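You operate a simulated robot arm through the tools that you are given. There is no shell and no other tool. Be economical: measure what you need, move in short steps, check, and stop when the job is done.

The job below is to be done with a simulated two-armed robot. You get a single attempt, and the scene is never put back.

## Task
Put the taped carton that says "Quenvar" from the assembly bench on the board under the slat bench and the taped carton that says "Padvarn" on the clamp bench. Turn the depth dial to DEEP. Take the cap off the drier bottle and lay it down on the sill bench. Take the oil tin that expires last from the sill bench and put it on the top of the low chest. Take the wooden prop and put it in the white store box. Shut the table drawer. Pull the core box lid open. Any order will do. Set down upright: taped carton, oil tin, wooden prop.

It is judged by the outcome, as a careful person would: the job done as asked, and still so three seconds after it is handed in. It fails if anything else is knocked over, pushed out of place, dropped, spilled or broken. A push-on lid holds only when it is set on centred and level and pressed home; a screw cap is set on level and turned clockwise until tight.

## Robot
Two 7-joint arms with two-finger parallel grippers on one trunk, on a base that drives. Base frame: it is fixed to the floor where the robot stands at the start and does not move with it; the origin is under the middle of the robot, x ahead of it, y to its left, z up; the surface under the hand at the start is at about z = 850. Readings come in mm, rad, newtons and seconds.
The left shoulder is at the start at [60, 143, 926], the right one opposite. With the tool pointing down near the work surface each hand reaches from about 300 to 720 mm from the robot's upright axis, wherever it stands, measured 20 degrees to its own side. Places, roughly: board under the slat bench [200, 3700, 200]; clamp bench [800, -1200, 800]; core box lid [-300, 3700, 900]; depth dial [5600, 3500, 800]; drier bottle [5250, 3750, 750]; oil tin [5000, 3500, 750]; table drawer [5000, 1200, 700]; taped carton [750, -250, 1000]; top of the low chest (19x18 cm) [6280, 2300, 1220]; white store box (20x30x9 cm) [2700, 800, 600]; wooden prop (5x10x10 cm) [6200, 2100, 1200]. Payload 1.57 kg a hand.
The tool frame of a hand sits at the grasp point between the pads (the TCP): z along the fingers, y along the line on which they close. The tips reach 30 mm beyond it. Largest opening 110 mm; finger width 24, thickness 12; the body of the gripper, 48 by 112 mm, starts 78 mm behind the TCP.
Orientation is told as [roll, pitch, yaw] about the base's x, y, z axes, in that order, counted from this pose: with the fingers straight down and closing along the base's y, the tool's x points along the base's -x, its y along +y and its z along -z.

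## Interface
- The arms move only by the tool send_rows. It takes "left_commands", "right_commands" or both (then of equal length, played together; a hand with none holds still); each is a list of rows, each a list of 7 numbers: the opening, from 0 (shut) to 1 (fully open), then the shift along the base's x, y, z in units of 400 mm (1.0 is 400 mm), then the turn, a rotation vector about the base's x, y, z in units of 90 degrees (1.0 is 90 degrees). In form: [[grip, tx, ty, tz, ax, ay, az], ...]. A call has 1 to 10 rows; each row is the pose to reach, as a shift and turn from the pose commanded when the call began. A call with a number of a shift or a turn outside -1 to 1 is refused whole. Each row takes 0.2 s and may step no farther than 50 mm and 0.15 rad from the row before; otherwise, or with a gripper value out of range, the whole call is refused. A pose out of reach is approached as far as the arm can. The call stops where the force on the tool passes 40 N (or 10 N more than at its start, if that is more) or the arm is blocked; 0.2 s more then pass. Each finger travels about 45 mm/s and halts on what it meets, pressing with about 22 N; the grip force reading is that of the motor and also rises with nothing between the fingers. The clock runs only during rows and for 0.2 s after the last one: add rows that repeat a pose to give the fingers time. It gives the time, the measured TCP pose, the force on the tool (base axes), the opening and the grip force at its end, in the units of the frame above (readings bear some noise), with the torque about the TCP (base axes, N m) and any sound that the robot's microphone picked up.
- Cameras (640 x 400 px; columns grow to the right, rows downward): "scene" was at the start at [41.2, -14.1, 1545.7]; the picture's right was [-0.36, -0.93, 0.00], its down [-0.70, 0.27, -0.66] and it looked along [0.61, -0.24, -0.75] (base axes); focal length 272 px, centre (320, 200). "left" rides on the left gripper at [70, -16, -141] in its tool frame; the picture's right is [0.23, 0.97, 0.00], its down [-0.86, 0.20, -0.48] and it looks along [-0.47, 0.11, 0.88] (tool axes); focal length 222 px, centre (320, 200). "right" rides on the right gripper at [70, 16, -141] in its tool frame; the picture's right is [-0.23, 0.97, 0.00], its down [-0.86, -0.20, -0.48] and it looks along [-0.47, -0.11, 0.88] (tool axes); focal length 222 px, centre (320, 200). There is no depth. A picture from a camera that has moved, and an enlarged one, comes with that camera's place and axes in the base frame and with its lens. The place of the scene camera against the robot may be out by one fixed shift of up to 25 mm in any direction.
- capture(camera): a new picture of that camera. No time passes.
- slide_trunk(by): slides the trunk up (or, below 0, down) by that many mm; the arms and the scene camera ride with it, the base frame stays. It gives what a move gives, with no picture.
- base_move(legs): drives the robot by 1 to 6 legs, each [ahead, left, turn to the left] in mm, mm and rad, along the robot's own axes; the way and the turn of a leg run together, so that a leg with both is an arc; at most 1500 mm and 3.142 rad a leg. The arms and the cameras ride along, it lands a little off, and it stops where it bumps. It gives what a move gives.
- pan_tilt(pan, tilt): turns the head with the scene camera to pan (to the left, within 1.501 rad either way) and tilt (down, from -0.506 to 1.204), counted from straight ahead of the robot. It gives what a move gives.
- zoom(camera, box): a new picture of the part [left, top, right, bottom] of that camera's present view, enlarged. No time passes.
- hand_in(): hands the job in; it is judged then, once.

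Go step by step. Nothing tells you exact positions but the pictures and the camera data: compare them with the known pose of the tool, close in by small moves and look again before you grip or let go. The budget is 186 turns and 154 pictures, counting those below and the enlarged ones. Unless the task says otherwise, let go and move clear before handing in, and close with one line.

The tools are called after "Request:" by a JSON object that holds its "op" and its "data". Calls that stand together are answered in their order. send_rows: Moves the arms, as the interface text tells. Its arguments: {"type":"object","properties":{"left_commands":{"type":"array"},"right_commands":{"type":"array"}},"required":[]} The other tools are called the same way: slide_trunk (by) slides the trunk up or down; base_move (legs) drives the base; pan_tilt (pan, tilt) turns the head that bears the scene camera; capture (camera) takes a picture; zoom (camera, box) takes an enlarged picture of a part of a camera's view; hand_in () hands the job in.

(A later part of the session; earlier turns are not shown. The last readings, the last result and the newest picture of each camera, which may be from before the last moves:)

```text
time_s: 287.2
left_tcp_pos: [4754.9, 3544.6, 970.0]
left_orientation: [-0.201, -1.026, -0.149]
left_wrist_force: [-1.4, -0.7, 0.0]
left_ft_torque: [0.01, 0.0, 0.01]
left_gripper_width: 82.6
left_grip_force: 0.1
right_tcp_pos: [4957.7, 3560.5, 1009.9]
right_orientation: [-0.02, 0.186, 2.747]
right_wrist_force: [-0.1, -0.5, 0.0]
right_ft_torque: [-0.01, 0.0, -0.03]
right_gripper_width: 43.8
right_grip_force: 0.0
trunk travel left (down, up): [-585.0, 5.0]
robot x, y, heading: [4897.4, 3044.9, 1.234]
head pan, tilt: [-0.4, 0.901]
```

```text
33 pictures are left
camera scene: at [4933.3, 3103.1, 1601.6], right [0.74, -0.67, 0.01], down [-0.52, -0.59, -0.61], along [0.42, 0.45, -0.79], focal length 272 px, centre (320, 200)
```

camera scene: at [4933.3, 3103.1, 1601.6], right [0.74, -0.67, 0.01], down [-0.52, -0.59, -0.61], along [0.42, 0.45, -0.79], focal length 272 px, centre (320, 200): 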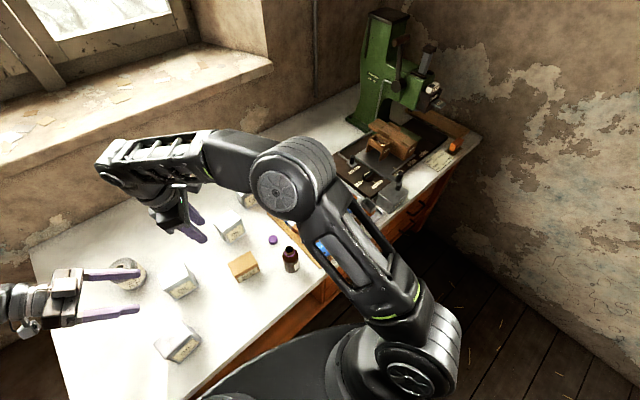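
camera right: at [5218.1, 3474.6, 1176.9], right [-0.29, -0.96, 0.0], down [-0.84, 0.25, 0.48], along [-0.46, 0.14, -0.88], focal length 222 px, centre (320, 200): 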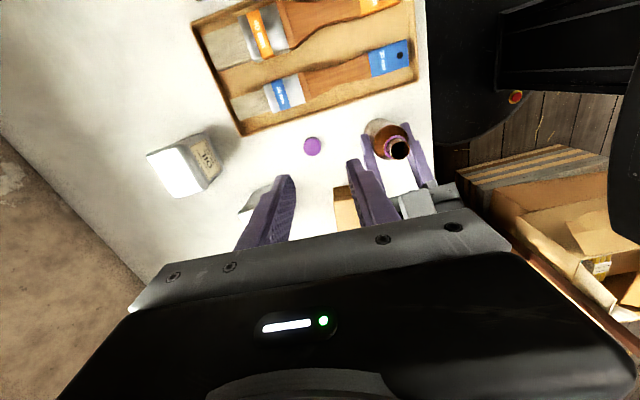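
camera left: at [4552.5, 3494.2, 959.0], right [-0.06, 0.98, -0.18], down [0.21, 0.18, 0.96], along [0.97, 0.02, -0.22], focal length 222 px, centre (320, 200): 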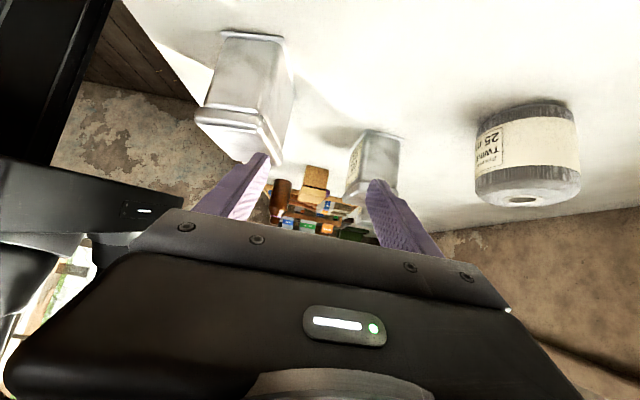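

The left upper arm is hooked behind the cage post. Fold the left arm: move the hand right (+x) and upward while turning it back upright in small steps.

Request:
{"op": "send_rows", "data": {"left_commands": [[0.75, 0.05, 0, 0.03, 0.01, 0.04, 0], [0.75, 0.1, 0, 0.06, 0.02, 0.08, 0], [0.75, 0.15, 0, 0.09, 0.03, 0.12, 0], [0.75, 0.2, 0, 0.12, 0.04, 0.16, 0], [0.75, 0.25, 0, 0.15, 0.05, 0.2, 0]]}}

```text
time_s: 288.4
left_tcp_pos: [4858.9, 3525.2, 1038.5]
left_orientation: [-0.146, -0.69, -0.184]
left_wrist_force: [1.0, 0.7, -0.3]
left_ft_torque: [-0.03, 0.04, -0.06]
left_gripper_width: 82.5
left_grip_force: 0.1
right_tcp_pos: [4963.7, 3546.1, 1016.5]
right_orientation: [-0.028, 0.177, 2.754]
right_wrist_force: [0.1, 0.6, -0.8]
right_ft_torque: [-0.05, 0.05, 0.02]
right_gripper_width: 44.2
right_grip_force: 0.0
trunk travel left (down, up): [-585.0, 5.0]
robot x, y, heading: [4903.5, 3032.9, 1.243]
head pan, tilt: [-0.4, 0.901]
```

Working. Move the right hand aside to the right, and continue uprighting the left.

Request:
{"op": "send_rows", "data": {"right_commands": [[0.4, 0.08, 0, 0.03, 0, -0.02, 0], [0.4, 0.17, -0.02, 0.06, 0, -0.04, 0], [0.4, 0.26, -0.05, 0.08, 0, -0.06, 0], [0.4, 0.35, -0.1, 0.08, 0, -0.08, 0], [0.4, 0.42, -0.17, 0.08, 0, -0.1, 0]], "left_commands": [[0.75, 0, -0.02, 0.02, 0.01, 0.06, 0.02], [0.75, 0, -0.05, 0.04, 0.03, 0.13, 0.04], [0.75, 0, -0.08, 0.06, 0.05, 0.2, 0.06], [0.75, 0, -0.12, 0.07, 0.07, 0.28, 0.08], [0.75, 0, -0.16, 0.07, 0.09, 0.36, 0.1]]}}

Request:
{"op": "base_move", "data": {"legs": [[-150, 0, 0]]}}

```text
time_s: 289.6
left_tcp_pos: [4857.6, 3467.8, 1065.8]
left_orientation: [-0.064, -0.111, -0.061]
left_wrist_force: [0.5, 0.4, 0.4]
left_ft_torque: [0.02, 0.04, 0.04]
left_gripper_width: 82.5
left_grip_force: 0.0
right_tcp_pos: [5127.7, 3481.1, 1048.6]
right_orientation: [-0.095, 0.322, 2.734]
right_wrist_force: [-0.6, -0.9, -0.8]
right_ft_torque: [-0.03, 0.0, -0.01]
right_gripper_width: 44.1
right_grip_force: 0.1
trunk travel left (down, up): [-585.0, 5.0]
robot x, y, heading: [4899.8, 3038.7, 1.243]
head pan, tilt: [-0.4, 0.901]
```

```text
time_s: 290.9
left_tcp_pos: [4828.1, 3354.6, 1065.8]
left_orientation: [-0.066, -0.115, -0.078]
left_wrist_force: [0.2, 0.3, 0.4]
left_ft_torque: [0.0, 0.03, 0.0]
left_gripper_width: 82.5
left_grip_force: 0.0
right_tcp_pos: [5096.8, 3364.4, 1048.3]
right_orientation: [-0.092, 0.324, 2.72]
right_wrist_force: [0.0, -0.3, -0.4]
right_ft_torque: [-0.02, 0.04, 0.0]
right_gripper_width: 44.0
right_grip_force: 0.1
trunk travel left (down, up): [-585.0, 5.0]
robot x, y, heading: [4860.9, 2926.0, 1.22]
head pan, tilt: [-0.4, 0.901]
stopped in leg 1: the robot was blocked; the commanded pose is now the measured one
```

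Freed. Now shift right and turn back to face the bench.

Request:
{"op": "base_move", "data": {"legs": [[45, -150, 0], [0, 0, 0.35]]}}

Request:
{"op": "pan_tilt", "data": {"pan": 0.3, "tilt": 0.8}}

Request:
{"op": "capture", "data": {"camera": "scene"}}

```text
time_s: 293.4
left_tcp_pos: [4839.2, 3306.2, 1065.1]
left_orientation: [-0.068, -0.115, 0.273]
left_wrist_force: [-0.2, 0.0, 0.3]
left_ft_torque: [0.0, 0.0, 0.0]
left_gripper_width: 82.7
left_grip_force: 0.1
right_tcp_pos: [5089.1, 3408.8, 1047.7]
right_orientation: [-0.092, 0.323, 3.069]
right_wrist_force: [-0.1, 0.2, 0.3]
right_ft_torque: [0.01, 0.01, -0.01]
right_gripper_width: 43.8
right_grip_force: 0.0
trunk travel left (down, up): [-585.0, 5.0]
robot x, y, heading: [5018.4, 2916.7, 1.566]
head pan, tilt: [-0.4, 0.901]
```

```text
time_s: 294.5
left_tcp_pos: [4839.1, 3307.8, 1065.1]
left_orientation: [-0.067, -0.116, 0.272]
left_wrist_force: [1.3, 0.5, 0.0]
left_ft_torque: [0.02, -0.03, 0.0]
left_gripper_width: 82.6
left_grip_force: 0.0
right_tcp_pos: [5089.1, 3407.9, 1047.0]
right_orientation: [-0.092, 0.323, 3.07]
right_wrist_force: [0.3, 0.0, 0.2]
right_ft_torque: [0.0, -0.03, 0.03]
right_gripper_width: 44.1
right_grip_force: 0.0
trunk travel left (down, up): [-585.0, 5.0]
robot x, y, heading: [5017.0, 2919.6, 1.57]
head pan, tilt: [0.3, 0.799]
```

```text
32 pictures are left
camera scene: at [4993.2, 2978.9, 1609.9], right [0.96, 0.29, 0.0], down [0.21, -0.69, -0.7], along [-0.2, 0.67, -0.72], focal length 272 px, centre (320, 200)
```

scene: 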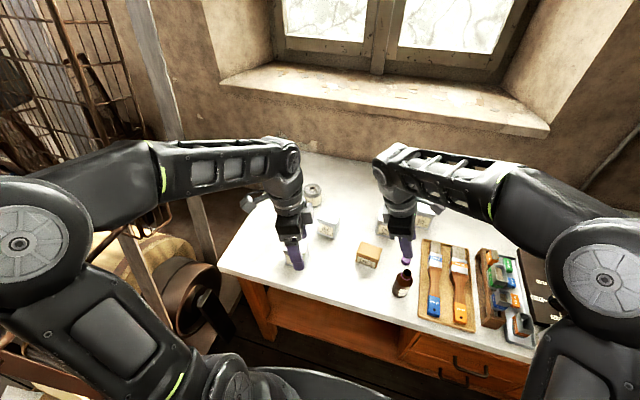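

Everything still stands. I'll instead grip the tin with the hand pointing forward-down (no sideways tilt). Back up a bit, level the hand and turn it to yaw ≈1.67.

Request:
{"op": "base_move", "data": {"legs": [[-120, 85, 0]]}}

Request:
{"op": "send_rows", "data": {"left_commands": [[0.95, 0, 0, 0, 0.01, 0.04, 0], [0.95, 0, 0, 0, 0.021, 0.083, 0], [0.95, 0, 0, 0, 0.021, 0.083, 0]]}}

Request:
{"op": "send_rows", "data": {"left_commands": [[0.95, 0, 0.01, 0, 0, 0, 0.089], [0.95, 0, 0.02, 0, 0, 0, 0.178], [0.95, 0, 0.03, 0, 0, 0, 0.267], [0.95, 0, 0.04, 0, 0, 0, 0.356], [0.95, 0, 0.05, 0, 0, 0, 0.445], [0.95, 0, 0.06, 0, 0, 0, 0.534], [0.95, 0, 0.07, 0, 0, 0, 0.623], [0.95, 0, 0.08, 0, 0, 0, 0.712], [0.95, 0, 0.1, 0, 0, 0, 0.801], [0.95, 0, 0.12, 0, 0, 0, 0.89]]}}

```text
time_s: 295.8
left_tcp_pos: [4754.2, 3188.1, 1065.0]
left_orientation: [-0.067, -0.117, 0.27]
left_wrist_force: [-0.4, -0.1, 0.4]
left_ft_torque: [0.01, -0.03, -0.03]
left_gripper_width: 82.4
left_grip_force: 0.0
right_tcp_pos: [5003.9, 3287.1, 1047.5]
right_orientation: [-0.094, 0.322, 3.068]
right_wrist_force: [1.2, -0.6, 0.7]
right_ft_torque: [0.01, -0.02, 0.04]
right_gripper_width: 43.8
right_grip_force: 0.1
trunk travel left (down, up): [-585.0, 5.0]
robot x, y, heading: [4931.6, 2800.6, 1.571]
head pan, tilt: [0.3, 0.799]
```

```text
time_s: 296.6
left_tcp_pos: [4754.7, 3188.7, 1064.7]
left_orientation: [-0.001, 0.001, 0.266]
left_wrist_force: [-0.5, -0.7, -0.1]
left_ft_torque: [0.03, 0.01, 0.02]
left_gripper_width: 104.4
left_grip_force: 0.1
right_tcp_pos: [5005.0, 3287.4, 1047.5]
right_orientation: [-0.091, 0.323, 3.067]
right_wrist_force: [0.2, 0.3, 0.5]
right_ft_torque: [0.0, 0.02, 0.0]
right_gripper_width: 43.7
right_grip_force: 0.1
trunk travel left (down, up): [-585.0, 5.0]
robot x, y, heading: [4933.5, 2801.7, 1.562]
head pan, tilt: [0.3, 0.799]
```

```text
time_s: 298.8
left_tcp_pos: [4754.5, 3237.9, 1064.0]
left_orientation: [-0.002, 0.002, 1.667]
left_wrist_force: [-0.4, 0.2, 0.3]
left_ft_torque: [0.01, -0.01, 0.0]
left_gripper_width: 104.5
left_grip_force: 0.1
right_tcp_pos: [5004.3, 3287.3, 1047.7]
right_orientation: [-0.092, 0.323, 3.066]
right_wrist_force: [-0.1, -0.7, 1.4]
right_ft_torque: [-0.04, 0.01, -0.01]
right_gripper_width: 43.9
right_grip_force: 0.0
trunk travel left (down, up): [-585.0, 5.0]
robot x, y, heading: [4933.4, 2797.7, 1.568]
head pan, tilt: [0.3, 0.799]
```

Now tilt forward 45° and go to the pre-grasp in front of the tin.

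Request:
{"op": "send_rows", "data": {"left_commands": [[0.95, -0.004, 0.04, -0.04, 0.085, 0.008, 0], [0.95, -0.008, 0.08, -0.09, 0.17, 0.016, 0], [0.95, -0.012, 0.13, -0.14, 0.255, 0.024, 0], [0.95, -0.016, 0.18, -0.2, 0.34, 0.033, 0], [0.95, -0.02, 0.23, -0.26, 0.425, 0.041, 0], [0.95, -0.0225, 0.265, -0.32, 0.4975, 0.048, 0], [0.95, -0.0225, 0.265, -0.32, 0.4975, 0.048, 0]]}}

Request:
{"op": "capture", "data": {"camera": "left"}}

```text
time_s: 300.4
left_tcp_pos: [4746.1, 3341.5, 936.2]
left_orientation: [0.002, -0.785, 1.663]
left_wrist_force: [0.3, 0.1, -0.4]
left_ft_torque: [-0.02, -0.03, -0.01]
left_gripper_width: 104.6
left_grip_force: 0.0
right_tcp_pos: [5004.8, 3287.5, 1048.8]
right_orientation: [-0.093, 0.323, 3.065]
right_wrist_force: [0.2, 0.0, 0.7]
right_ft_torque: [0.03, -0.02, 0.01]
right_gripper_width: 44.0
right_grip_force: 0.0
trunk travel left (down, up): [-585.0, 5.0]
robot x, y, heading: [4935.8, 2797.9, 1.566]
head pan, tilt: [0.3, 0.799]
```

```text
31 pictures are left
camera left: at [4776.5, 3192.3, 986.2], right [-0.95, -0.25, -0.16], down [-0.22, 0.25, 0.94], along [-0.2, 0.94, -0.29], focal length 222 px, centre (320, 200)
```

left: 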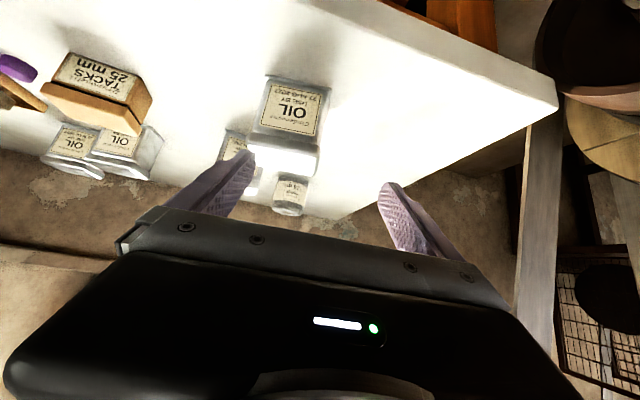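

The tin appears about 34 mm more to +x than in my earlier frame (odometry slipped while stuck); I use the current view: centre ≈(4772,3425). Correct, slide in and grip.

Request:
{"op": "send_rows", "data": {"left_commands": [[0.95, 0.08, 0.0, 0, 0, 0, 0], [0.95, 0.078, 0.07, -0.06, 0, 0, 0], [0.95, 0.072, 0.14, -0.13, 0, 0, 0], [0.95, 0.065, 0.205, -0.195, 0, 0, 0], [0.95, 0.065, 0.205, -0.195, 0, 0, 0]]}}

Request:
{"op": "capture", "data": {"camera": "left"}}

```text
time_s: 301.6
left_tcp_pos: [4770.0, 3423.6, 859.6]
left_orientation: [0.002, -0.783, 1.662]
left_wrist_force: [-0.3, -1.5, 0.5]
left_ft_torque: [0.01, 0.02, -0.04]
left_gripper_width: 104.5
left_grip_force: 0.1
right_tcp_pos: [5004.9, 3287.6, 1047.4]
right_orientation: [-0.093, 0.322, 3.066]
right_wrist_force: [-0.2, -1.0, 0.7]
right_ft_torque: [0.03, -0.01, -0.01]
right_gripper_width: 43.8
right_grip_force: 0.1
trunk travel left (down, up): [-585.0, 5.0]
robot x, y, heading: [4936.4, 2798.3, 1.565]
head pan, tilt: [0.3, 0.799]
```

```text
30 pictures are left
camera left: at [4800.7, 3275.0, 909.9], right [-0.95, -0.25, -0.16], down [-0.22, 0.25, 0.94], along [-0.2, 0.94, -0.29], focal length 222 px, centre (320, 200)
```

left: 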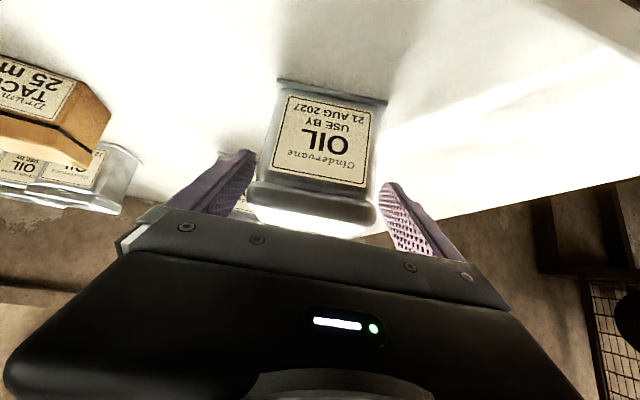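

Tin (21 AUG 2027) is centred between the fingers. Grip and lift.

Request:
{"op": "send_rows", "data": {"left_commands": [[0, 0, 0, 0, 0, 0, 0], [0, 0, 0, 0, 0, 0, 0], [0, 0, 0, 0, 0, 0, 0], [0, 0, 0, 0.05, 0, 0, 0], [0, 0, 0, 0.15, 0, 0, 0], [0, 0, 0, 0.25, 0, 0, 0], [0, 0, 0, 0.35, 0, 0, 0], [0, 0, 0, 0.45, 0, 0, 0]]}}

Request:
{"op": "send_rows", "data": {"left_commands": [[0, 0, 0, 0.1, 0, 0, 0], [0, 0, 0, 0.2, 0, 0, 0], [0, 0, 0, 0.3, 0, 0, 0], [0, 0, 0, 0.4, 0, 0, 0], [0, 0, 0, 0.5, 0, 0, 0]]}}

Request:
{"op": "base_move", "data": {"legs": [[-120, -250, 0], [-120, -150, -1.55]]}}

Request:
{"op": "pan_tilt", "data": {"pan": 0.0, "tilt": 0.35}}

Request:
{"op": "capture", "data": {"camera": "scene"}}

```text
time_s: 303.4
left_tcp_pos: [4772.1, 3422.5, 1036.6]
left_orientation: [0.003, -0.782, 1.663]
left_wrist_force: [0.4, 0.1, -4.0]
left_ft_torque: [0.02, 0.03, 0.0]
left_gripper_width: 74.8
left_grip_force: 22.1
right_tcp_pos: [5005.9, 3287.8, 1048.7]
right_orientation: [-0.092, 0.323, 3.067]
right_wrist_force: [0.3, -0.1, 0.0]
right_ft_torque: [0.04, 0.0, -0.01]
right_gripper_width: 44.0
right_grip_force: 0.0
trunk travel left (down, up): [-585.0, 5.0]
robot x, y, heading: [4937.6, 2797.3, 1.566]
head pan, tilt: [0.3, 0.799]
```

```text
time_s: 304.6
left_tcp_pos: [4772.1, 3424.0, 1238.6]
left_orientation: [0.0, -0.785, 1.664]
left_wrist_force: [0.1, -0.1, -2.9]
left_ft_torque: [0.02, -0.03, -0.03]
left_gripper_width: 74.5
left_grip_force: 21.8
right_tcp_pos: [5005.0, 3287.7, 1047.6]
right_orientation: [-0.093, 0.322, 3.066]
right_wrist_force: [0.0, 0.4, -0.1]
right_ft_torque: [0.02, 0.0, 0.0]
right_gripper_width: 43.8
right_grip_force: 0.2
trunk travel left (down, up): [-585.0, 5.0]
robot x, y, heading: [4933.7, 2798.3, 1.565]
head pan, tilt: [0.3, 0.799]
```

```text
time_s: 310.4
left_tcp_pos: [5834.1, 2658.9, 1237.5]
left_orientation: [0.003, -0.783, 0.084]
left_wrist_force: [0.0, -0.9, -3.9]
left_ft_torque: [-0.03, -0.02, -0.01]
left_gripper_width: 75.0
left_grip_force: 22.5
right_tcp_pos: [5694.1, 2428.5, 1047.6]
right_orientation: [-0.093, 0.324, 1.484]
right_wrist_force: [0.4, -0.2, -0.4]
right_ft_torque: [0.01, 0.01, 0.01]
right_gripper_width: 43.9
right_grip_force: 0.0
trunk travel left (down, up): [-585.0, 5.0]
robot x, y, heading: [5202.8, 2502.5, -0.016]
head pan, tilt: [0.3, 0.799]
```

```text
time_s: 311.3
left_tcp_pos: [5833.8, 2660.0, 1237.8]
left_orientation: [0.002, -0.781, 0.081]
left_wrist_force: [0.5, -0.1, -3.3]
left_ft_torque: [0.03, -0.03, 0.03]
left_gripper_width: 75.1
left_grip_force: 22.1
right_tcp_pos: [5693.6, 2428.0, 1048.1]
right_orientation: [-0.093, 0.324, 1.486]
right_wrist_force: [0.4, -0.3, 0.1]
right_ft_torque: [0.02, -0.01, 0.02]
right_gripper_width: 43.9
right_grip_force: 0.1
trunk travel left (down, up): [-585.0, 5.0]
robot x, y, heading: [5205.1, 2505.5, -0.015]
head pan, tilt: [0.0, 0.351]
```

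```text
29 pictures are left
camera scene: at [5266.3, 2518.5, 1649.4], right [-0.01, -1.0, 0.0], down [-0.34, 0.01, -0.94], along [0.94, -0.01, -0.34], focal length 272 px, centre (320, 200)
```

scene: 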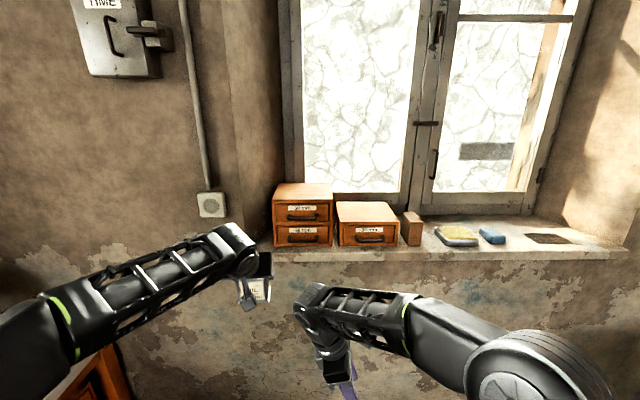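

The low chest with the prop to its right is ahead on the sill. Raise the tin and meanwhile level, retract and turn the right hand for the prop later.

Request:
{"op": "send_rows", "data": {"left_commands": [[0, -0.04, 0, 0.05, 0, 0, 0], [0, -0.08, 0, 0.1, 0, 0, 0], [0, -0.11, 0, 0.15, 0, 0, 0], [0, -0.14, 0, 0.2, 0, 0, 0], [0, -0.15, 0, 0.225, 0, 0, 0]], "right_commands": [[0.4, -0.08, -0.02, 0.02, 0.05, 0.01, 0], [0.4, -0.16, -0.06, 0.04, 0.1, 0.02, 0], [0.4, -0.24, -0.1, 0.06, 0.15, 0.03, 0], [0.4, -0.3, -0.16, 0.08, 0.2, 0.04, 0], [0.4, -0.34, -0.22, 0.1, 0.211, 0.041, 0]]}}

Request:
{"op": "send_rows", "data": {"right_commands": [[0.8, 0, -0.01, 0, 0, 0, -0.0945], [0.8, 0, -0.02, 0, 0, 0, -0.189], [0.8, 0, -0.03, 0, 0, 0, -0.2835], [0.8, 0, -0.04, 0, 0, 0, -0.378], [0.8, 0, -0.05, 0, 0, 0, -0.4725], [0.8, 0, -0.06, 0, 0, 0, -0.567], [0.8, 0, -0.07, 0, 0, 0, -0.6615], [0.8, 0, -0.08, 0, 0, 0, -0.756], [0.8, 0, -0.09, 0, 0, 0, -0.8505], [0.8, 0, -0.1, 0, 0, 0, -0.945]]}}

Request:
{"op": "base_move", "data": {"legs": [[0, -345, 0.015], [380, 0, 0]]}}

Request:
{"op": "capture", "data": {"camera": "left"}}

Request:
{"op": "capture", "data": {"camera": "scene"}}

```text
time_s: 312.5
left_tcp_pos: [5772.4, 2658.7, 1328.2]
left_orientation: [0.001, -0.783, 0.079]
left_wrist_force: [-0.9, -0.2, -4.2]
left_ft_torque: [0.01, -0.02, 0.02]
left_gripper_width: 75.0
left_grip_force: 21.7
right_tcp_pos: [5558.6, 2339.8, 1086.0]
right_orientation: [-0.001, -0.004, 1.499]
right_wrist_force: [0.7, 0.7, 0.8]
right_ft_torque: [0.01, -0.01, -0.02]
right_gripper_width: 44.0
right_grip_force: 0.2
trunk travel left (down, up): [-585.0, 5.0]
robot x, y, heading: [5203.0, 2500.7, -0.015]
head pan, tilt: [0.0, 0.351]
```

```text
time_s: 314.7
left_tcp_pos: [5772.7, 2658.3, 1326.9]
left_orientation: [0.002, -0.785, 0.081]
left_wrist_force: [0.6, -0.3, -4.4]
left_ft_torque: [0.02, 0.01, 0.02]
left_gripper_width: 74.9
left_grip_force: 22.0
right_tcp_pos: [5557.9, 2301.8, 1087.6]
right_orientation: [-0.003, -0.001, 0.011]
right_wrist_force: [0.1, -0.1, 0.5]
right_ft_torque: [0.02, 0.01, -0.01]
right_gripper_width: 87.8
right_grip_force: 0.1
trunk travel left (down, up): [-585.0, 5.0]
robot x, y, heading: [5202.9, 2507.3, -0.015]
head pan, tilt: [0.0, 0.351]
```

```text
time_s: 319.0
left_tcp_pos: [6152.4, 2335.9, 1326.9]
left_orientation: [0.002, -0.781, 0.101]
left_wrist_force: [0.5, -1.3, -3.1]
left_ft_torque: [-0.03, 0.01, -0.01]
left_gripper_width: 75.0
left_grip_force: 21.8
right_tcp_pos: [5943.4, 1973.9, 1088.8]
right_orientation: [-0.002, -0.002, 0.035]
right_wrist_force: [0.5, 0.0, -0.5]
right_ft_torque: [0.01, -0.02, -0.04]
right_gripper_width: 87.5
right_grip_force: 0.1
trunk travel left (down, up): [-585.0, 5.0]
robot x, y, heading: [5582.9, 2167.8, 0.006]
head pan, tilt: [0.0, 0.351]
```

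```text
28 pictures are left
camera left: at [6006.1, 2302.4, 1377.0], right [-0.26, 0.95, -0.16], down [0.25, 0.23, 0.94], along [0.93, 0.21, -0.29], focal length 222 px, centre (320, 200)
```

left: 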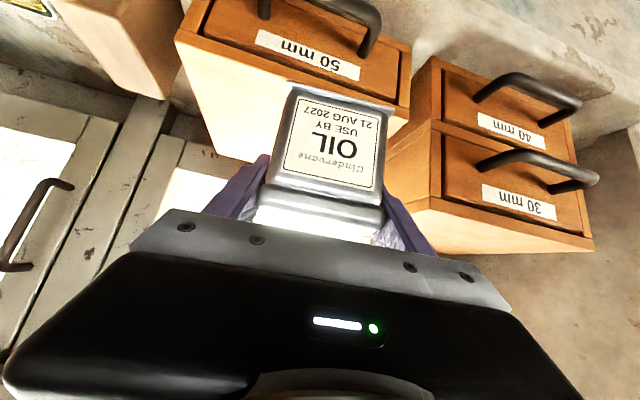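

```text
27 pictures are left
camera scene: at [5648.9, 2184.5, 1649.5], right [0.0, -1.0, 0.0], down [-0.34, 0.0, -0.94], along [0.94, 0.0, -0.34], focal length 272 px, centre (320, 200)
```

scene: 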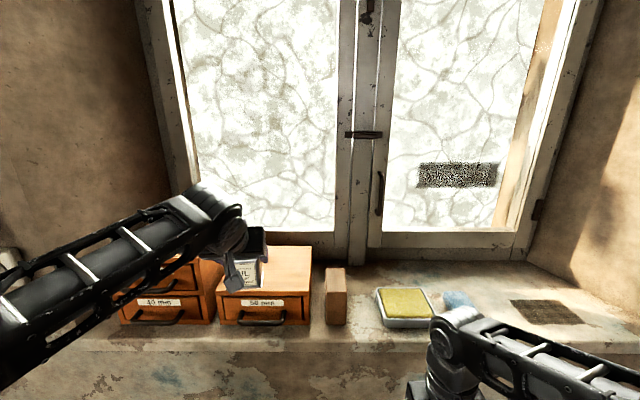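

Low chest top spans ≈ x 6155–6380, y 2205–2405, z≈1230. Drive so that the tin is over its middle and lower gently.

Request:
{"op": "base_move", "data": {"legs": [[103, -32, 0]]}}

Request:
{"op": "send_rows", "data": {"left_commands": [[0, 0, 0, -0.03, 0, 0, 0], [0, 0, 0, -0.05, 0, 0, 0], [0, 0, 0, -0.0625, 0, 0, 0], [0, 0, 0, -0.075, 0, 0, 0], [0, 0, 0, -0.0875, 0, 0, 0], [0, 0, 0, -0.1, 0, 0, 0], [0, 0, 0, -0.1125, 0, 0, 0], [0, 0, 0, -0.125, 0, 0, 0], [0, 0, 0, -0.1375, 0, 0, 0]]}}

Request:
{"op": "capture", "data": {"camera": "scene"}}

```text
time_s: 320.1
left_tcp_pos: [6255.7, 2305.1, 1325.8]
left_orientation: [0.002, -0.781, 0.101]
left_wrist_force: [0.4, 0.9, -3.2]
left_ft_torque: [0.02, 0.01, 0.0]
left_gripper_width: 74.7
left_grip_force: 21.7
right_tcp_pos: [6046.1, 1941.8, 1086.4]
right_orientation: [-0.002, -0.002, 0.037]
right_wrist_force: [0.6, -0.1, -0.7]
right_ft_torque: [0.04, 0.02, 0.0]
right_gripper_width: 87.9
right_grip_force: 0.2
trunk travel left (down, up): [-585.0, 5.0]
robot x, y, heading: [5691.0, 2138.9, 0.005]
head pan, tilt: [0.0, 0.351]
```

```text
time_s: 322.1
left_tcp_pos: [6252.7, 2303.5, 1275.4]
left_orientation: [0.001, -0.789, 0.104]
left_wrist_force: [-1.3, 0.8, 17.2]
left_ft_torque: [0.0, -0.12, -0.11]
left_gripper_width: 74.6
left_grip_force: 21.8
right_tcp_pos: [6044.1, 1943.1, 1087.9]
right_orientation: [-0.002, -0.004, 0.036]
right_wrist_force: [0.5, 0.1, 0.2]
right_ft_torque: [0.02, -0.03, 0.0]
right_gripper_width: 88.1
right_grip_force: 0.1
trunk travel left (down, up): [-585.0, 5.0]
robot x, y, heading: [5688.2, 2134.4, 0.003]
head pan, tilt: [0.0, 0.351]
```

```text
26 pictures are left
camera scene: at [5747.7, 2152.8, 1649.9], right [0.01, -1.0, 0.0], down [-0.34, 0.0, -0.94], along [0.94, 0.0, -0.34], focal length 272 px, centre (320, 200)
```

scene: 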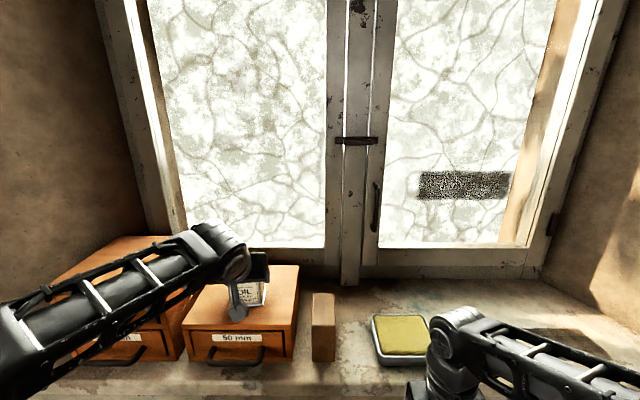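

Tin rests on the chest top, well inside. Release and withdraw along the hand axis.

Request:
{"op": "send_rows", "data": {"left_commands": [[0.3, 0, 0, 0, 0, 0, 0], [0.95, 0, 0, 0, 0, 0, 0], [0.95, 0, 0, 0, 0, 0, 0], [0.95, 0, 0, 0, 0, 0, 0], [0.95, -0.05, -0.005, 0.05, 0, 0, 0], [0.95, -0.12, -0.012, 0.12, 0, 0, 0], [0.95, -0.2, -0.02, 0.18, 0, 0, 0], [0.95, -0.3, -0.03, 0.2, 0, 0, 0], [0.95, -0.4, -0.03, 0.2, 0, 0, 0]]}}

Request:
{"op": "base_move", "data": {"legs": [[-170, 0, 0]]}}

Request:
{"op": "capture", "data": {"camera": "scene"}}

```text
time_s: 324.1
left_tcp_pos: [6093.3, 2291.7, 1352.2]
left_orientation: [0.003, -0.785, 0.102]
left_wrist_force: [-0.4, 0.3, -1.3]
left_ft_torque: [0.0, -0.02, 0.03]
left_gripper_width: 104.6
left_grip_force: 0.0
right_tcp_pos: [6043.7, 1943.9, 1087.5]
right_orientation: [-0.001, -0.004, 0.036]
right_wrist_force: [-0.1, -0.2, -0.5]
right_ft_torque: [0.01, -0.04, -0.02]
right_gripper_width: 87.9
right_grip_force: 0.1
trunk travel left (down, up): [-585.0, 5.0]
robot x, y, heading: [5689.4, 2136.9, 0.005]
head pan, tilt: [0.0, 0.351]
```

```text
time_s: 325.6
left_tcp_pos: [5921.9, 2289.5, 1351.6]
left_orientation: [0.003, -0.783, 0.099]
left_wrist_force: [-0.5, 0.9, 0.1]
left_ft_torque: [0.01, -0.03, 0.0]
left_gripper_width: 104.4
left_grip_force: 0.0
right_tcp_pos: [5872.1, 1940.6, 1087.9]
right_orientation: [0.0, -0.002, 0.033]
right_wrist_force: [-0.2, 0.1, -0.5]
right_ft_torque: [-0.04, -0.04, 0.01]
right_gripper_width: 88.1
right_grip_force: 0.1
trunk travel left (down, up): [-585.0, 5.0]
robot x, y, heading: [5517.8, 2138.9, 0.003]
head pan, tilt: [0.0, 0.351]
```

```text
25 pictures are left
camera scene: at [5576.2, 2152.3, 1649.6], right [0.0, -1.0, 0.0], down [-0.34, 0.0, -0.94], along [0.94, 0.0, -0.34], focal length 272 px, centre (320, 200)
```

scene: 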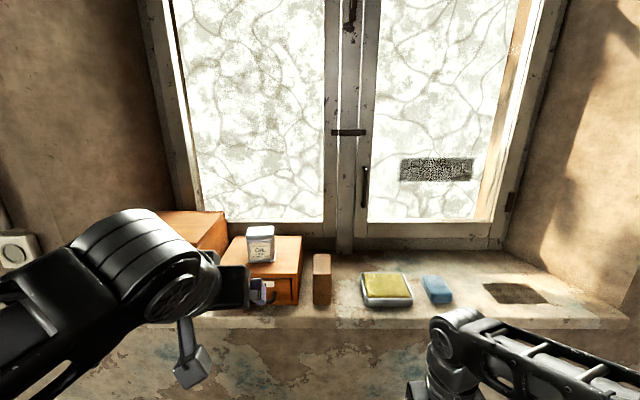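

Tin stands on the chest. Next the prop at ≈(6210,2150): raise the right hand, tilt it forward 45°, shift left, and look with its camera.

Request:
{"op": "send_rows", "data": {"right_commands": [[0.7, 0.02, 0, 0.08, 0, -0.083, -0.005], [0.7, 0.04, 0, 0.17, 0, -0.166, -0.01], [0.7, 0.06, 0, 0.26, 0, -0.25, -0.015], [0.7, 0.08, 0, 0.35, 0, -0.333, -0.02], [0.7, 0.1, 0, 0.44, 0, -0.416, -0.02], [0.7, 0.12, 0, 0.5, 0, -0.5, -0.02]]}}

Request:
{"op": "base_move", "data": {"legs": [[60, 160, 0]]}}

Request:
{"op": "capture", "data": {"camera": "right"}}

```text
time_s: 327.0
left_tcp_pos: [5922.4, 2289.8, 1351.9]
left_orientation: [0.002, -0.783, 0.1]
left_wrist_force: [0.7, -0.7, -0.5]
left_ft_torque: [0.03, 0.0, 0.0]
left_gripper_width: 104.7
left_grip_force: 0.0
right_tcp_pos: [5920.3, 1941.7, 1289.1]
right_orientation: [-0.016, -0.789, 0.004]
right_wrist_force: [-0.4, -0.6, 0.4]
right_ft_torque: [0.01, -0.02, -0.01]
right_gripper_width: 76.9
right_grip_force: 0.1
trunk travel left (down, up): [-585.0, 5.0]
robot x, y, heading: [5513.4, 2135.7, 0.002]
head pan, tilt: [0.0, 0.351]
```

```text
time_s: 328.5
left_tcp_pos: [5983.6, 2450.9, 1351.0]
left_orientation: [0.0, -0.782, 0.096]
left_wrist_force: [0.2, -0.5, -0.1]
left_ft_torque: [-0.01, -0.02, -0.01]
left_gripper_width: 104.4
left_grip_force: 0.1
right_tcp_pos: [5979.1, 2102.8, 1287.9]
right_orientation: [-0.019, -0.788, 0.004]
right_wrist_force: [-0.3, -0.3, -0.3]
right_ft_torque: [-0.04, 0.02, -0.01]
right_gripper_width: 77.1
right_grip_force: 0.0
trunk travel left (down, up): [-585.0, 5.0]
robot x, y, heading: [5575.1, 2301.6, -0.001]
head pan, tilt: [0.0, 0.351]
```

```text
24 pictures are left
camera right: at [5829.9, 2121.5, 1337.3], right [0.17, 0.97, 0.15], down [0.26, -0.19, 0.95], along [0.95, -0.12, -0.29], focal length 222 px, centre (320, 200)
```

right: 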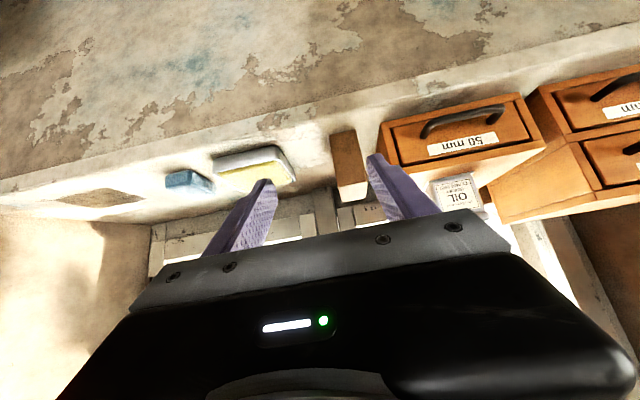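

Prop: front face x≈6182, y≈2113–2160, z 1113–1213. Drive ahead, align and slide in around it, then grip.

Request:
{"op": "base_move", "data": {"legs": [[130, 0, 0]]}}

Request:
{"op": "send_rows", "data": {"right_commands": [[0.7, 0.06, 0.045, -0.04, 0.01, 0, 0], [0.7, 0.1, 0.084, -0.085, 0.01, 0, 0], [0.7, 0.1, 0.084, -0.085, 0.01, 0, 0]]}}

Request:
{"op": "capture", "data": {"camera": "right"}}

```text
time_s: 329.8
left_tcp_pos: [6116.2, 2449.8, 1352.0]
left_orientation: [0.002, -0.782, 0.095]
left_wrist_force: [0.0, -0.4, -0.6]
left_ft_torque: [0.01, 0.01, -0.03]
left_gripper_width: 104.6
left_grip_force: 0.0
right_tcp_pos: [6112.8, 2100.5, 1287.8]
right_orientation: [-0.019, -0.788, 0.002]
right_wrist_force: [0.7, 0.4, -0.4]
right_ft_torque: [-0.03, 0.01, 0.02]
right_gripper_width: 77.0
right_grip_force: 0.1
trunk travel left (down, up): [-585.0, 5.0]
robot x, y, heading: [5705.8, 2296.8, -0.001]
head pan, tilt: [0.0, 0.351]
```

```text
time_s: 330.6
left_tcp_pos: [6114.4, 2449.2, 1351.3]
left_orientation: [0.002, -0.783, 0.094]
left_wrist_force: [0.0, -0.8, -0.3]
left_ft_torque: [0.0, 0.0, -0.01]
left_gripper_width: 104.7
left_grip_force: 0.1
right_tcp_pos: [6151.9, 2135.4, 1253.9]
right_orientation: [0.006, -0.787, -0.013]
right_wrist_force: [0.0, -0.1, 0.1]
right_ft_torque: [0.02, 0.03, 0.0]
right_gripper_width: 77.2
right_grip_force: 0.0
trunk travel left (down, up): [-585.0, 5.0]
robot x, y, heading: [5704.9, 2297.9, 0.001]
head pan, tilt: [0.0, 0.351]
```

```text
23 pictures are left
camera right: at [6002.2, 2153.5, 1303.1], right [0.17, 0.97, 0.16], down [0.26, -0.21, 0.94], along [0.95, -0.12, -0.29], focal length 222 px, centre (320, 200)
```

right: 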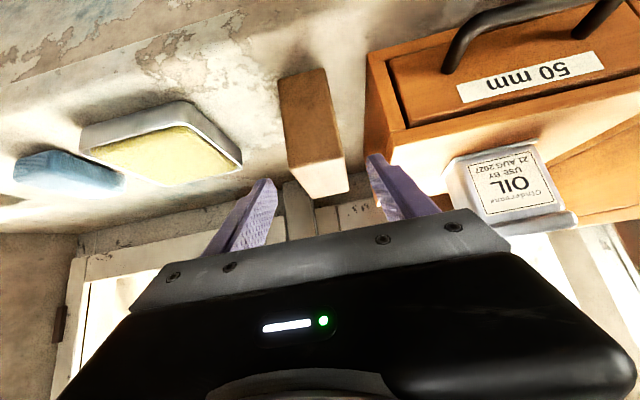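

Centred (prop y 2111–2158). Narrow the opening a bit, slide in and grip.

Request:
{"op": "send_rows", "data": {"right_commands": [[0.6, 0, 0, 0, 0, 0, 0], [0.6, 0.06, 0, -0.06, 0, 0, 0], [0.6, 0.12, 0, -0.12, 0, 0, 0], [0.6, 0.17, 0, -0.17, 0, 0, 0], [0, 0.17, 0, -0.17, 0, 0, 0], [0, 0.17, 0, -0.17, 0, 0, 0], [0, 0.17, 0, -0.17, 0, 0, 0]]}}

Request:
{"op": "send_rows", "data": {"right_commands": [[0, 0, 0, 0.03, 0, 0, 0], [0, 0, 0, 0.1, 0, 0, 0], [0, 0, 0, 0.2, 0, 0, 0], [0, 0, 0, 0.3, 0, 0, 0], [0, -0.1, 0, 0.32, 0, 0, 0], [0, -0.2, 0, 0.32, 0, 0, 0]]}}

Request:
{"op": "base_move", "data": {"legs": [[-500, 0, 0]]}}

Request:
{"op": "pan_tilt", "data": {"pan": -0.7, "tilt": 0.6}}

Request:
{"op": "capture", "data": {"camera": "scene"}}

```text
time_s: 332.2
left_tcp_pos: [6115.9, 2450.4, 1352.2]
left_orientation: [0.001, -0.784, 0.094]
left_wrist_force: [0.4, -0.1, -0.3]
left_ft_torque: [0.01, 0.01, -0.03]
left_gripper_width: 104.7
left_grip_force: 0.0
right_tcp_pos: [6220.0, 2136.7, 1185.6]
right_orientation: [0.004, -0.786, -0.014]
right_wrist_force: [1.0, 0.6, 0.1]
right_ft_torque: [-0.02, -0.03, 0.0]
right_gripper_width: 49.7
right_grip_force: 22.2
trunk travel left (down, up): [-585.0, 5.0]
robot x, y, heading: [5704.9, 2301.8, -0.001]
head pan, tilt: [0.0, 0.351]
```

```text
time_s: 333.6
left_tcp_pos: [6114.4, 2449.7, 1352.0]
left_orientation: [0.002, -0.785, 0.095]
left_wrist_force: [0.1, -0.4, -0.8]
left_ft_torque: [0.01, 0.04, -0.01]
left_gripper_width: 104.7
left_grip_force: 0.0
right_tcp_pos: [6137.0, 2135.1, 1312.2]
right_orientation: [0.004, -0.786, -0.014]
right_wrist_force: [0.2, 0.1, -2.7]
right_ft_torque: [-0.01, 0.0, 0.01]
right_gripper_width: 49.8
right_grip_force: 21.9
trunk travel left (down, up): [-585.0, 5.0]
robot x, y, heading: [5705.8, 2299.4, 0.005]
head pan, tilt: [0.0, 0.351]
```

```text
time_s: 336.6
left_tcp_pos: [5609.8, 2450.8, 1350.9]
left_orientation: [0.002, -0.785, 0.092]
left_wrist_force: [-0.9, 0.1, 0.4]
left_ft_torque: [0.0, 0.0, -0.01]
left_gripper_width: 104.5
left_grip_force: 0.1
right_tcp_pos: [5631.0, 2135.4, 1311.7]
right_orientation: [0.007, -0.786, -0.016]
right_wrist_force: [0.2, 0.6, -2.7]
right_ft_torque: [-0.01, -0.02, -0.02]
right_gripper_width: 49.9
right_grip_force: 22.2
trunk travel left (down, up): [-585.0, 5.0]
robot x, y, heading: [5202.8, 2303.1, -0.002]
head pan, tilt: [0.0, 0.351]
```

```text
time_s: 337.6
left_tcp_pos: [5609.1, 2450.9, 1351.0]
left_orientation: [0.001, -0.783, 0.093]
left_wrist_force: [0.5, 0.4, 0.0]
left_ft_torque: [-0.03, 0.01, -0.02]
left_gripper_width: 104.6
left_grip_force: 0.2
right_tcp_pos: [5631.1, 2135.7, 1312.1]
right_orientation: [0.005, -0.786, -0.016]
right_wrist_force: [-0.1, -0.6, -3.0]
right_ft_torque: [-0.01, -0.03, 0.02]
right_gripper_width: 49.8
right_grip_force: 21.9
trunk travel left (down, up): [-585.0, 5.0]
robot x, y, heading: [5201.7, 2301.4, -0.007]
head pan, tilt: [-0.7, 0.6]
```

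```text
22 pictures are left
camera scene: at [5237.2, 2258.1, 1626.8], right [-0.65, -0.76, 0.0], down [-0.43, 0.37, -0.83], along [0.63, -0.53, -0.56], focal length 272 px, centre (320, 200)
```

scene: 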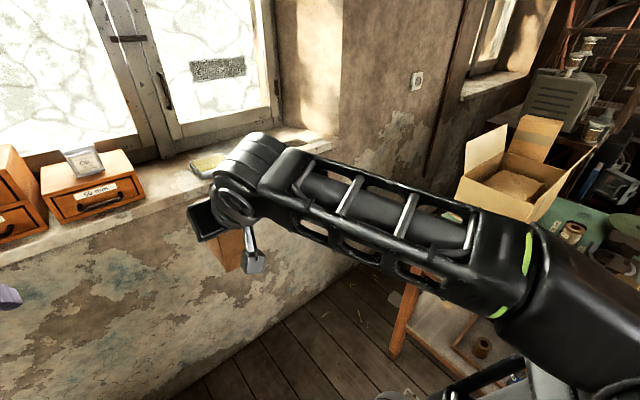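

Prop held. Now the table drawer: go around to the table's front side (facing +x at ≈(4330,1270)) and look.

Request:
{"op": "base_move", "data": {"legs": [[0, -430, 0.005], [-880, 0, 0], [0, -560, 0]]}}

Request:
{"op": "pan_tilt", "data": {"pan": 0.0, "tilt": 0.7}}

Request:
{"op": "capture", "data": {"camera": "scene"}}

```text
time_s: 347.3
left_tcp_pos: [4737.8, 1461.2, 1352.0]
left_orientation: [0.002, -0.784, 0.107]
left_wrist_force: [0.6, -0.4, -0.1]
left_ft_torque: [-0.01, 0.01, -0.01]
left_gripper_width: 104.4
left_grip_force: 0.1
right_tcp_pos: [4765.3, 1146.9, 1312.8]
right_orientation: [0.007, -0.788, -0.001]
right_wrist_force: [-0.4, 0.2, -3.6]
right_ft_torque: [0.04, 0.0, 0.05]
right_gripper_width: 49.8
right_grip_force: 21.9
trunk travel left (down, up): [-585.0, 5.0]
robot x, y, heading: [4334.9, 1307.2, 0.013]
head pan, tilt: [-0.7, 0.6]
```

```text
time_s: 348.4
left_tcp_pos: [4738.3, 1461.4, 1353.2]
left_orientation: [0.0, -0.784, 0.109]
left_wrist_force: [1.1, 0.1, 0.2]
left_ft_torque: [0.02, 0.0, 0.04]
left_gripper_width: 104.3
left_grip_force: 0.0
right_tcp_pos: [4766.2, 1147.3, 1312.4]
right_orientation: [0.004, -0.788, 0.002]
right_wrist_force: [0.5, 0.3, -2.7]
right_ft_torque: [0.04, -0.01, -0.04]
right_gripper_width: 49.8
right_grip_force: 22.0
trunk travel left (down, up): [-585.0, 5.0]
robot x, y, heading: [4329.4, 1304.4, 0.012]
head pan, tilt: [0.0, 0.7]
```

```text
21 pictures are left
camera scene: at [4386.1, 1319.9, 1618.2], right [0.01, -1.0, 0.0], down [-0.64, -0.01, -0.76], along [0.76, 0.01, -0.64], focal length 272 px, centre (320, 200)
```

scene: 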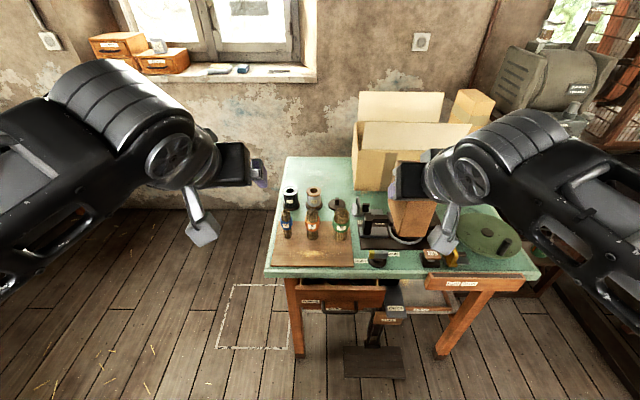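

Zoom on the drawer.

Request:
{"op": "zoom", "data": {"camera": "scene", "box": [270, 255, 470, 380]}}

```text
3.20 times, centred on (370, 318) of scene
camera zoom: at [4386.1, 1319.9, 1618.2], right [0.01, -1.0, 0.0], down [-0.64, -0.01, -0.76], along [0.76, 0.01, -0.64], focal length 871 px, centre (160, -176)
```

zoom: 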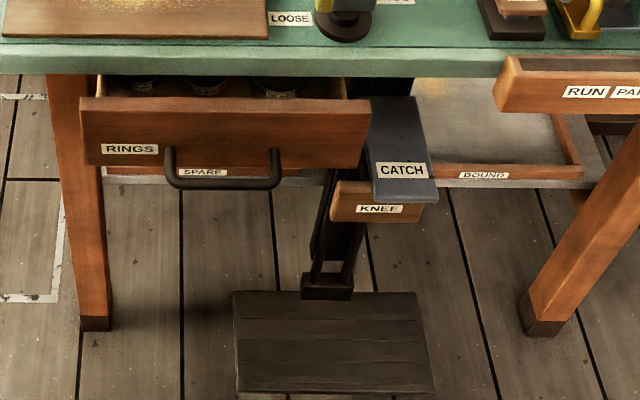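

Drawer "RINGS" is open toward me (face ≈ x 4925, y 1070–1410, z 630–760). I'll lower the trunk, shift right and place the left closed fingers before its face above the handle.

Request:
{"op": "slide_trunk", "data": {"by": -400}}

Request:
{"op": "base_move", "data": {"legs": [[0, -170, -0.012]]}}

Request:
{"op": "send_rows", "data": {"left_commands": [[0, 0.03, -0.01, -0.07, 0, 0, 0], [0, 0.06, -0.03, -0.15, 0, 0, 0], [0, 0.09, -0.05, -0.23, 0, 0, 0], [0, 0.12, -0.07, -0.31, 0, 0, 0], [0, 0.15, -0.09, -0.39, 0, 0, 0], [0, 0.18, -0.11, -0.46, 0, 0, 0], [0, 0.2, -0.12, -0.535, 0, 0, 0]]}}

Request:
{"op": "capture", "data": {"camera": "scene"}}

```text
time_s: 352.2
left_tcp_pos: [4738.9, 1461.4, 952.0]
left_orientation: [0.003, -0.783, 0.108]
left_wrist_force: [0.5, -0.4, -0.5]
left_ft_torque: [-0.01, -0.01, 0.01]
left_gripper_width: 104.8
left_grip_force: 0.0
right_tcp_pos: [4765.2, 1148.6, 911.7]
right_orientation: [0.006, -0.788, 0.001]
right_wrist_force: [0.5, 0.5, -3.3]
right_ft_torque: [-0.01, 0.03, -0.04]
right_gripper_width: 50.0
right_grip_force: 21.7
trunk travel left (down, up): [-185.0, 405.0]
robot x, y, heading: [4332.1, 1305.7, 0.011]
head pan, tilt: [0.0, 0.7]
```

```text
time_s: 353.6
left_tcp_pos: [4740.9, 1286.5, 951.0]
left_orientation: [0.001, -0.783, 0.094]
left_wrist_force: [0.2, 0.6, 0.4]
left_ft_torque: [0.03, 0.03, -0.02]
left_gripper_width: 104.4
left_grip_force: 0.0
right_tcp_pos: [4763.5, 972.1, 912.5]
right_orientation: [0.006, -0.788, -0.014]
right_wrist_force: [0.2, -0.3, -1.9]
right_ft_torque: [0.01, 0.01, -0.02]
right_gripper_width: 49.7
right_grip_force: 22.2
trunk travel left (down, up): [-185.0, 405.0]
robot x, y, heading: [4336.4, 1136.3, -0.001]
head pan, tilt: [0.0, 0.7]
```

```text
time_s: 355.2
left_tcp_pos: [4822.3, 1240.6, 734.9]
left_orientation: [0.001, -0.782, 0.095]
left_wrist_force: [0.2, -0.5, 0.4]
left_ft_torque: [-0.02, -0.01, -0.02]
left_gripper_width: 0.0
left_grip_force: 20.8
right_tcp_pos: [4763.0, 972.3, 911.7]
right_orientation: [0.003, -0.788, -0.015]
right_wrist_force: [-0.4, 0.2, -3.0]
right_ft_torque: [0.02, -0.01, -0.02]
right_gripper_width: 49.8
right_grip_force: 22.4
trunk travel left (down, up): [-185.0, 405.0]
robot x, y, heading: [4330.9, 1136.3, 0.0]
head pan, tilt: [0.0, 0.7]
```

```text
19 pictures are left
camera scene: at [4386.4, 1150.3, 1218.0], right [0.0, -1.0, 0.0], down [-0.64, 0.0, -0.77], along [0.77, 0.0, -0.64], focal length 272 px, centre (320, 200)
```

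scene: 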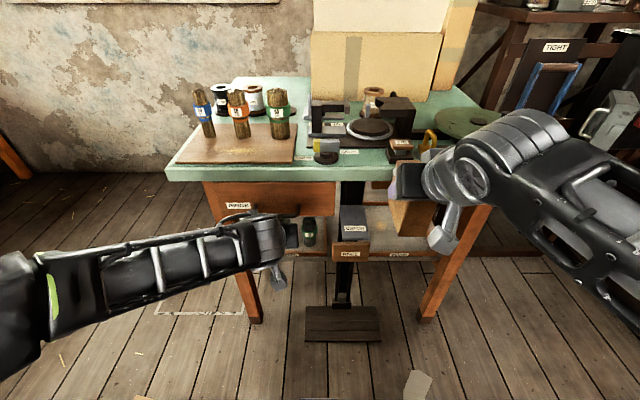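

Triangulation suggests the table is higher (top ≈876) and the drawer face nearer (x≈4850, z≈760–850). Zoom to check.

Request:
{"op": "zoom", "data": {"camera": "scene", "box": [180, 150, 380, 275]}}

Request:
{"op": "capture", "data": {"camera": "left"}}

```text
3.20 times, centred on (280, 212) of scene
camera zoom: at [4386.4, 1150.3, 1218.0], right [0.0, -1.0, 0.0], down [-0.64, 0.0, -0.77], along [0.77, 0.0, -0.64], focal length 871 px, centre (448, 160)
```

zoom: 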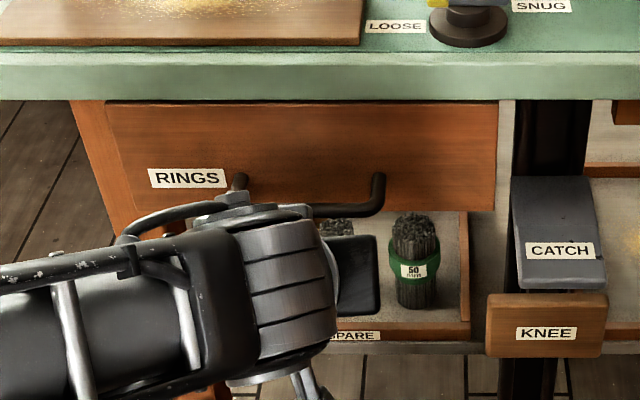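

```text
17 pictures are left
camera left: at [4674.7, 1208.4, 786.5], right [-0.25, 0.95, -0.16], down [0.25, 0.22, 0.94], along [0.93, 0.2, -0.29], focal length 222 px, centre (320, 200)
```

left: 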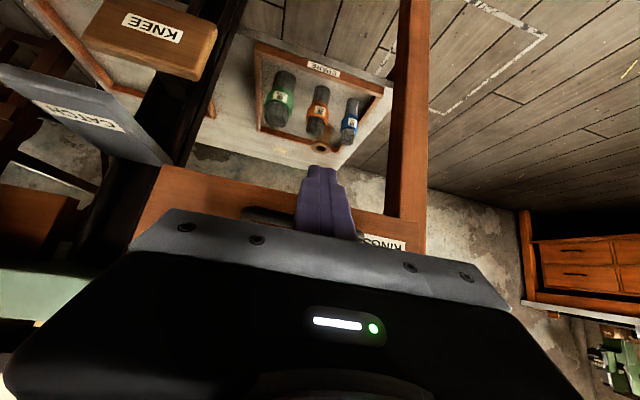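

Using all views: face x≈4931, z≈705–815, handle below z≈745, table edge above 814. I'll back off, make the left hand horizontal at z≈772 and push the face with the closed fingers.

Request:
{"op": "base_move", "data": {"legs": [[-150, 0, 0]]}}

Request:
{"op": "send_rows", "data": {"left_commands": [[0, 0.03, 0, 0.02, 0.008, -0.083, 0], [0, 0.06, 0, 0.04, 0.016, -0.166, 0], [0, 0.09, 0, 0.06, 0.024, -0.25, 0], [0, 0.12, 0, 0.08, 0.031, -0.333, 0], [0, 0.15, 0, 0.09, 0.039, -0.416, 0], [0, 0.18, 0, 0.0925, 0.047, -0.4975, 0], [0, 0.28, 0, 0.0925, 0.047, -0.4975, 0], [0, 0.38, 0, 0.0925, 0.047, -0.4975, 0], [0, 0.46, 0, 0.0925, 0.047, -0.4975, 0]]}}

Request:
{"op": "zoom", "data": {"camera": "scene", "box": [180, 110, 440, 275]}}

```text
time_s: 356.6
left_tcp_pos: [4670.5, 1240.8, 736.9]
left_orientation: [0.001, -0.783, 0.093]
left_wrist_force: [-0.6, 0.2, 0.6]
left_ft_torque: [0.01, 0.0, -0.01]
left_gripper_width: 0.0
left_grip_force: 21.6
right_tcp_pos: [4612.2, 973.1, 913.1]
right_orientation: [0.004, -0.786, -0.013]
right_wrist_force: [0.1, 0.7, -3.2]
right_ft_torque: [0.01, 0.02, 0.0]
right_gripper_width: 49.9
right_grip_force: 22.2
trunk travel left (down, up): [-185.0, 405.0]
robot x, y, heading: [4182.0, 1137.9, 0.0]
head pan, tilt: [0.0, 0.7]
```

```text
time_s: 358.6
left_tcp_pos: [4854.7, 1241.7, 773.3]
left_orientation: [0.394, -1.568, -0.296]
left_wrist_force: [0.1, 0.1, 0.1]
left_ft_torque: [0.02, 0.03, 0.04]
left_gripper_width: 0.0
left_grip_force: 21.7
right_tcp_pos: [4611.7, 972.6, 912.1]
right_orientation: [0.005, -0.788, -0.014]
right_wrist_force: [-0.8, 0.0, -2.4]
right_ft_torque: [-0.01, -0.01, -0.01]
right_gripper_width: 50.0
right_grip_force: 21.8
trunk travel left (down, up): [-185.0, 405.0]
robot x, y, heading: [4181.4, 1135.7, -0.005]
head pan, tilt: [0.0, 0.7]
```

```text
2.42 times, centred on (310, 192) of scene
camera zoom: at [4235.2, 1150.7, 1218.1], right [0.0, -1.0, 0.0], down [-0.64, 0.0, -0.76], along [0.76, 0.0, -0.64], focal length 660 px, centre (344, 218)
```

zoom: 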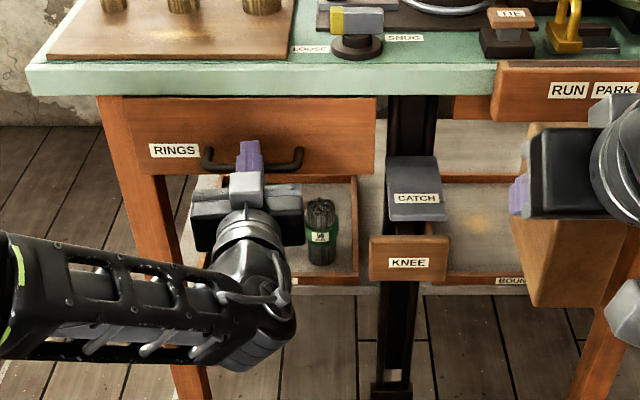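

Fingers are just in front of the face between the handle posts. Push forward.

Request:
{"op": "send_rows", "data": {"left_commands": [[0, 0.025, 0, 0, 0, 0, 0], [0, 0.05, 0, 0, 0, 0, 0], [0, 0.075, 0, 0, 0, 0, 0], [0, 0.1, 0, 0, 0, 0, 0], [0, 0.125, 0, 0, 0, 0, 0], [0, 0.15, 0, 0, 0, 0, 0], [0, 0.175, 0, 0, 0, 0, 0], [0, 0.2, 0, 0, 0, 0, 0], [0, 0.225, 0, 0, 0, 0, 0], [0, 0.25, 0, 0, 0, 0, 0]]}}

Request:
{"op": "zoom", "data": {"camera": "scene", "box": [180, 110, 440, 275]}}

```text
time_s: 360.4
left_tcp_pos: [4928.4, 1241.7, 774.9]
left_orientation: [0.103, -1.565, -0.009]
left_wrist_force: [-23.6, 3.2, 3.6]
left_ft_torque: [-0.03, -0.16, -0.08]
left_gripper_width: 0.0
left_grip_force: 21.2
right_tcp_pos: [4610.0, 972.9, 912.1]
right_orientation: [0.004, -0.787, -0.012]
right_wrist_force: [-0.9, 0.5, -2.5]
right_ft_torque: [0.01, -0.03, -0.02]
right_gripper_width: 49.6
right_grip_force: 21.0
trunk travel left (down, up): [-185.0, 405.0]
robot x, y, heading: [4180.1, 1132.2, -0.002]
head pan, tilt: [0.0, 0.7]
stopped in row 9 (left hand): the force on the tool passed its limit at 51 N (the readings are from after the stop); the commanded pose is now the measured one
```

```text
2.42 times, centred on (310, 192) of scene
camera zoom: at [4231.8, 1151.0, 1218.4], right [0.0, -1.0, 0.0], down [-0.64, 0.0, -0.77], along [0.77, 0.0, -0.64], focal length 660 px, centre (344, 218)
```

zoom: 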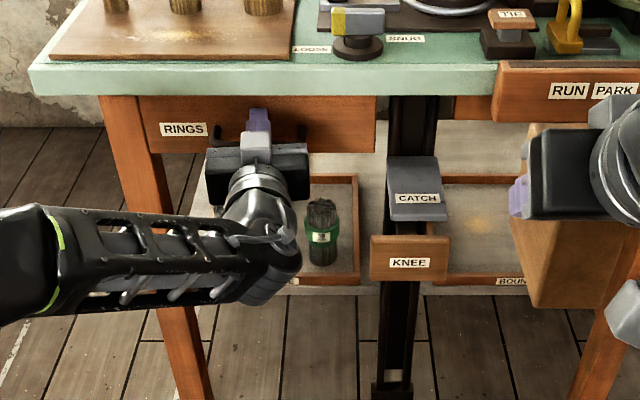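

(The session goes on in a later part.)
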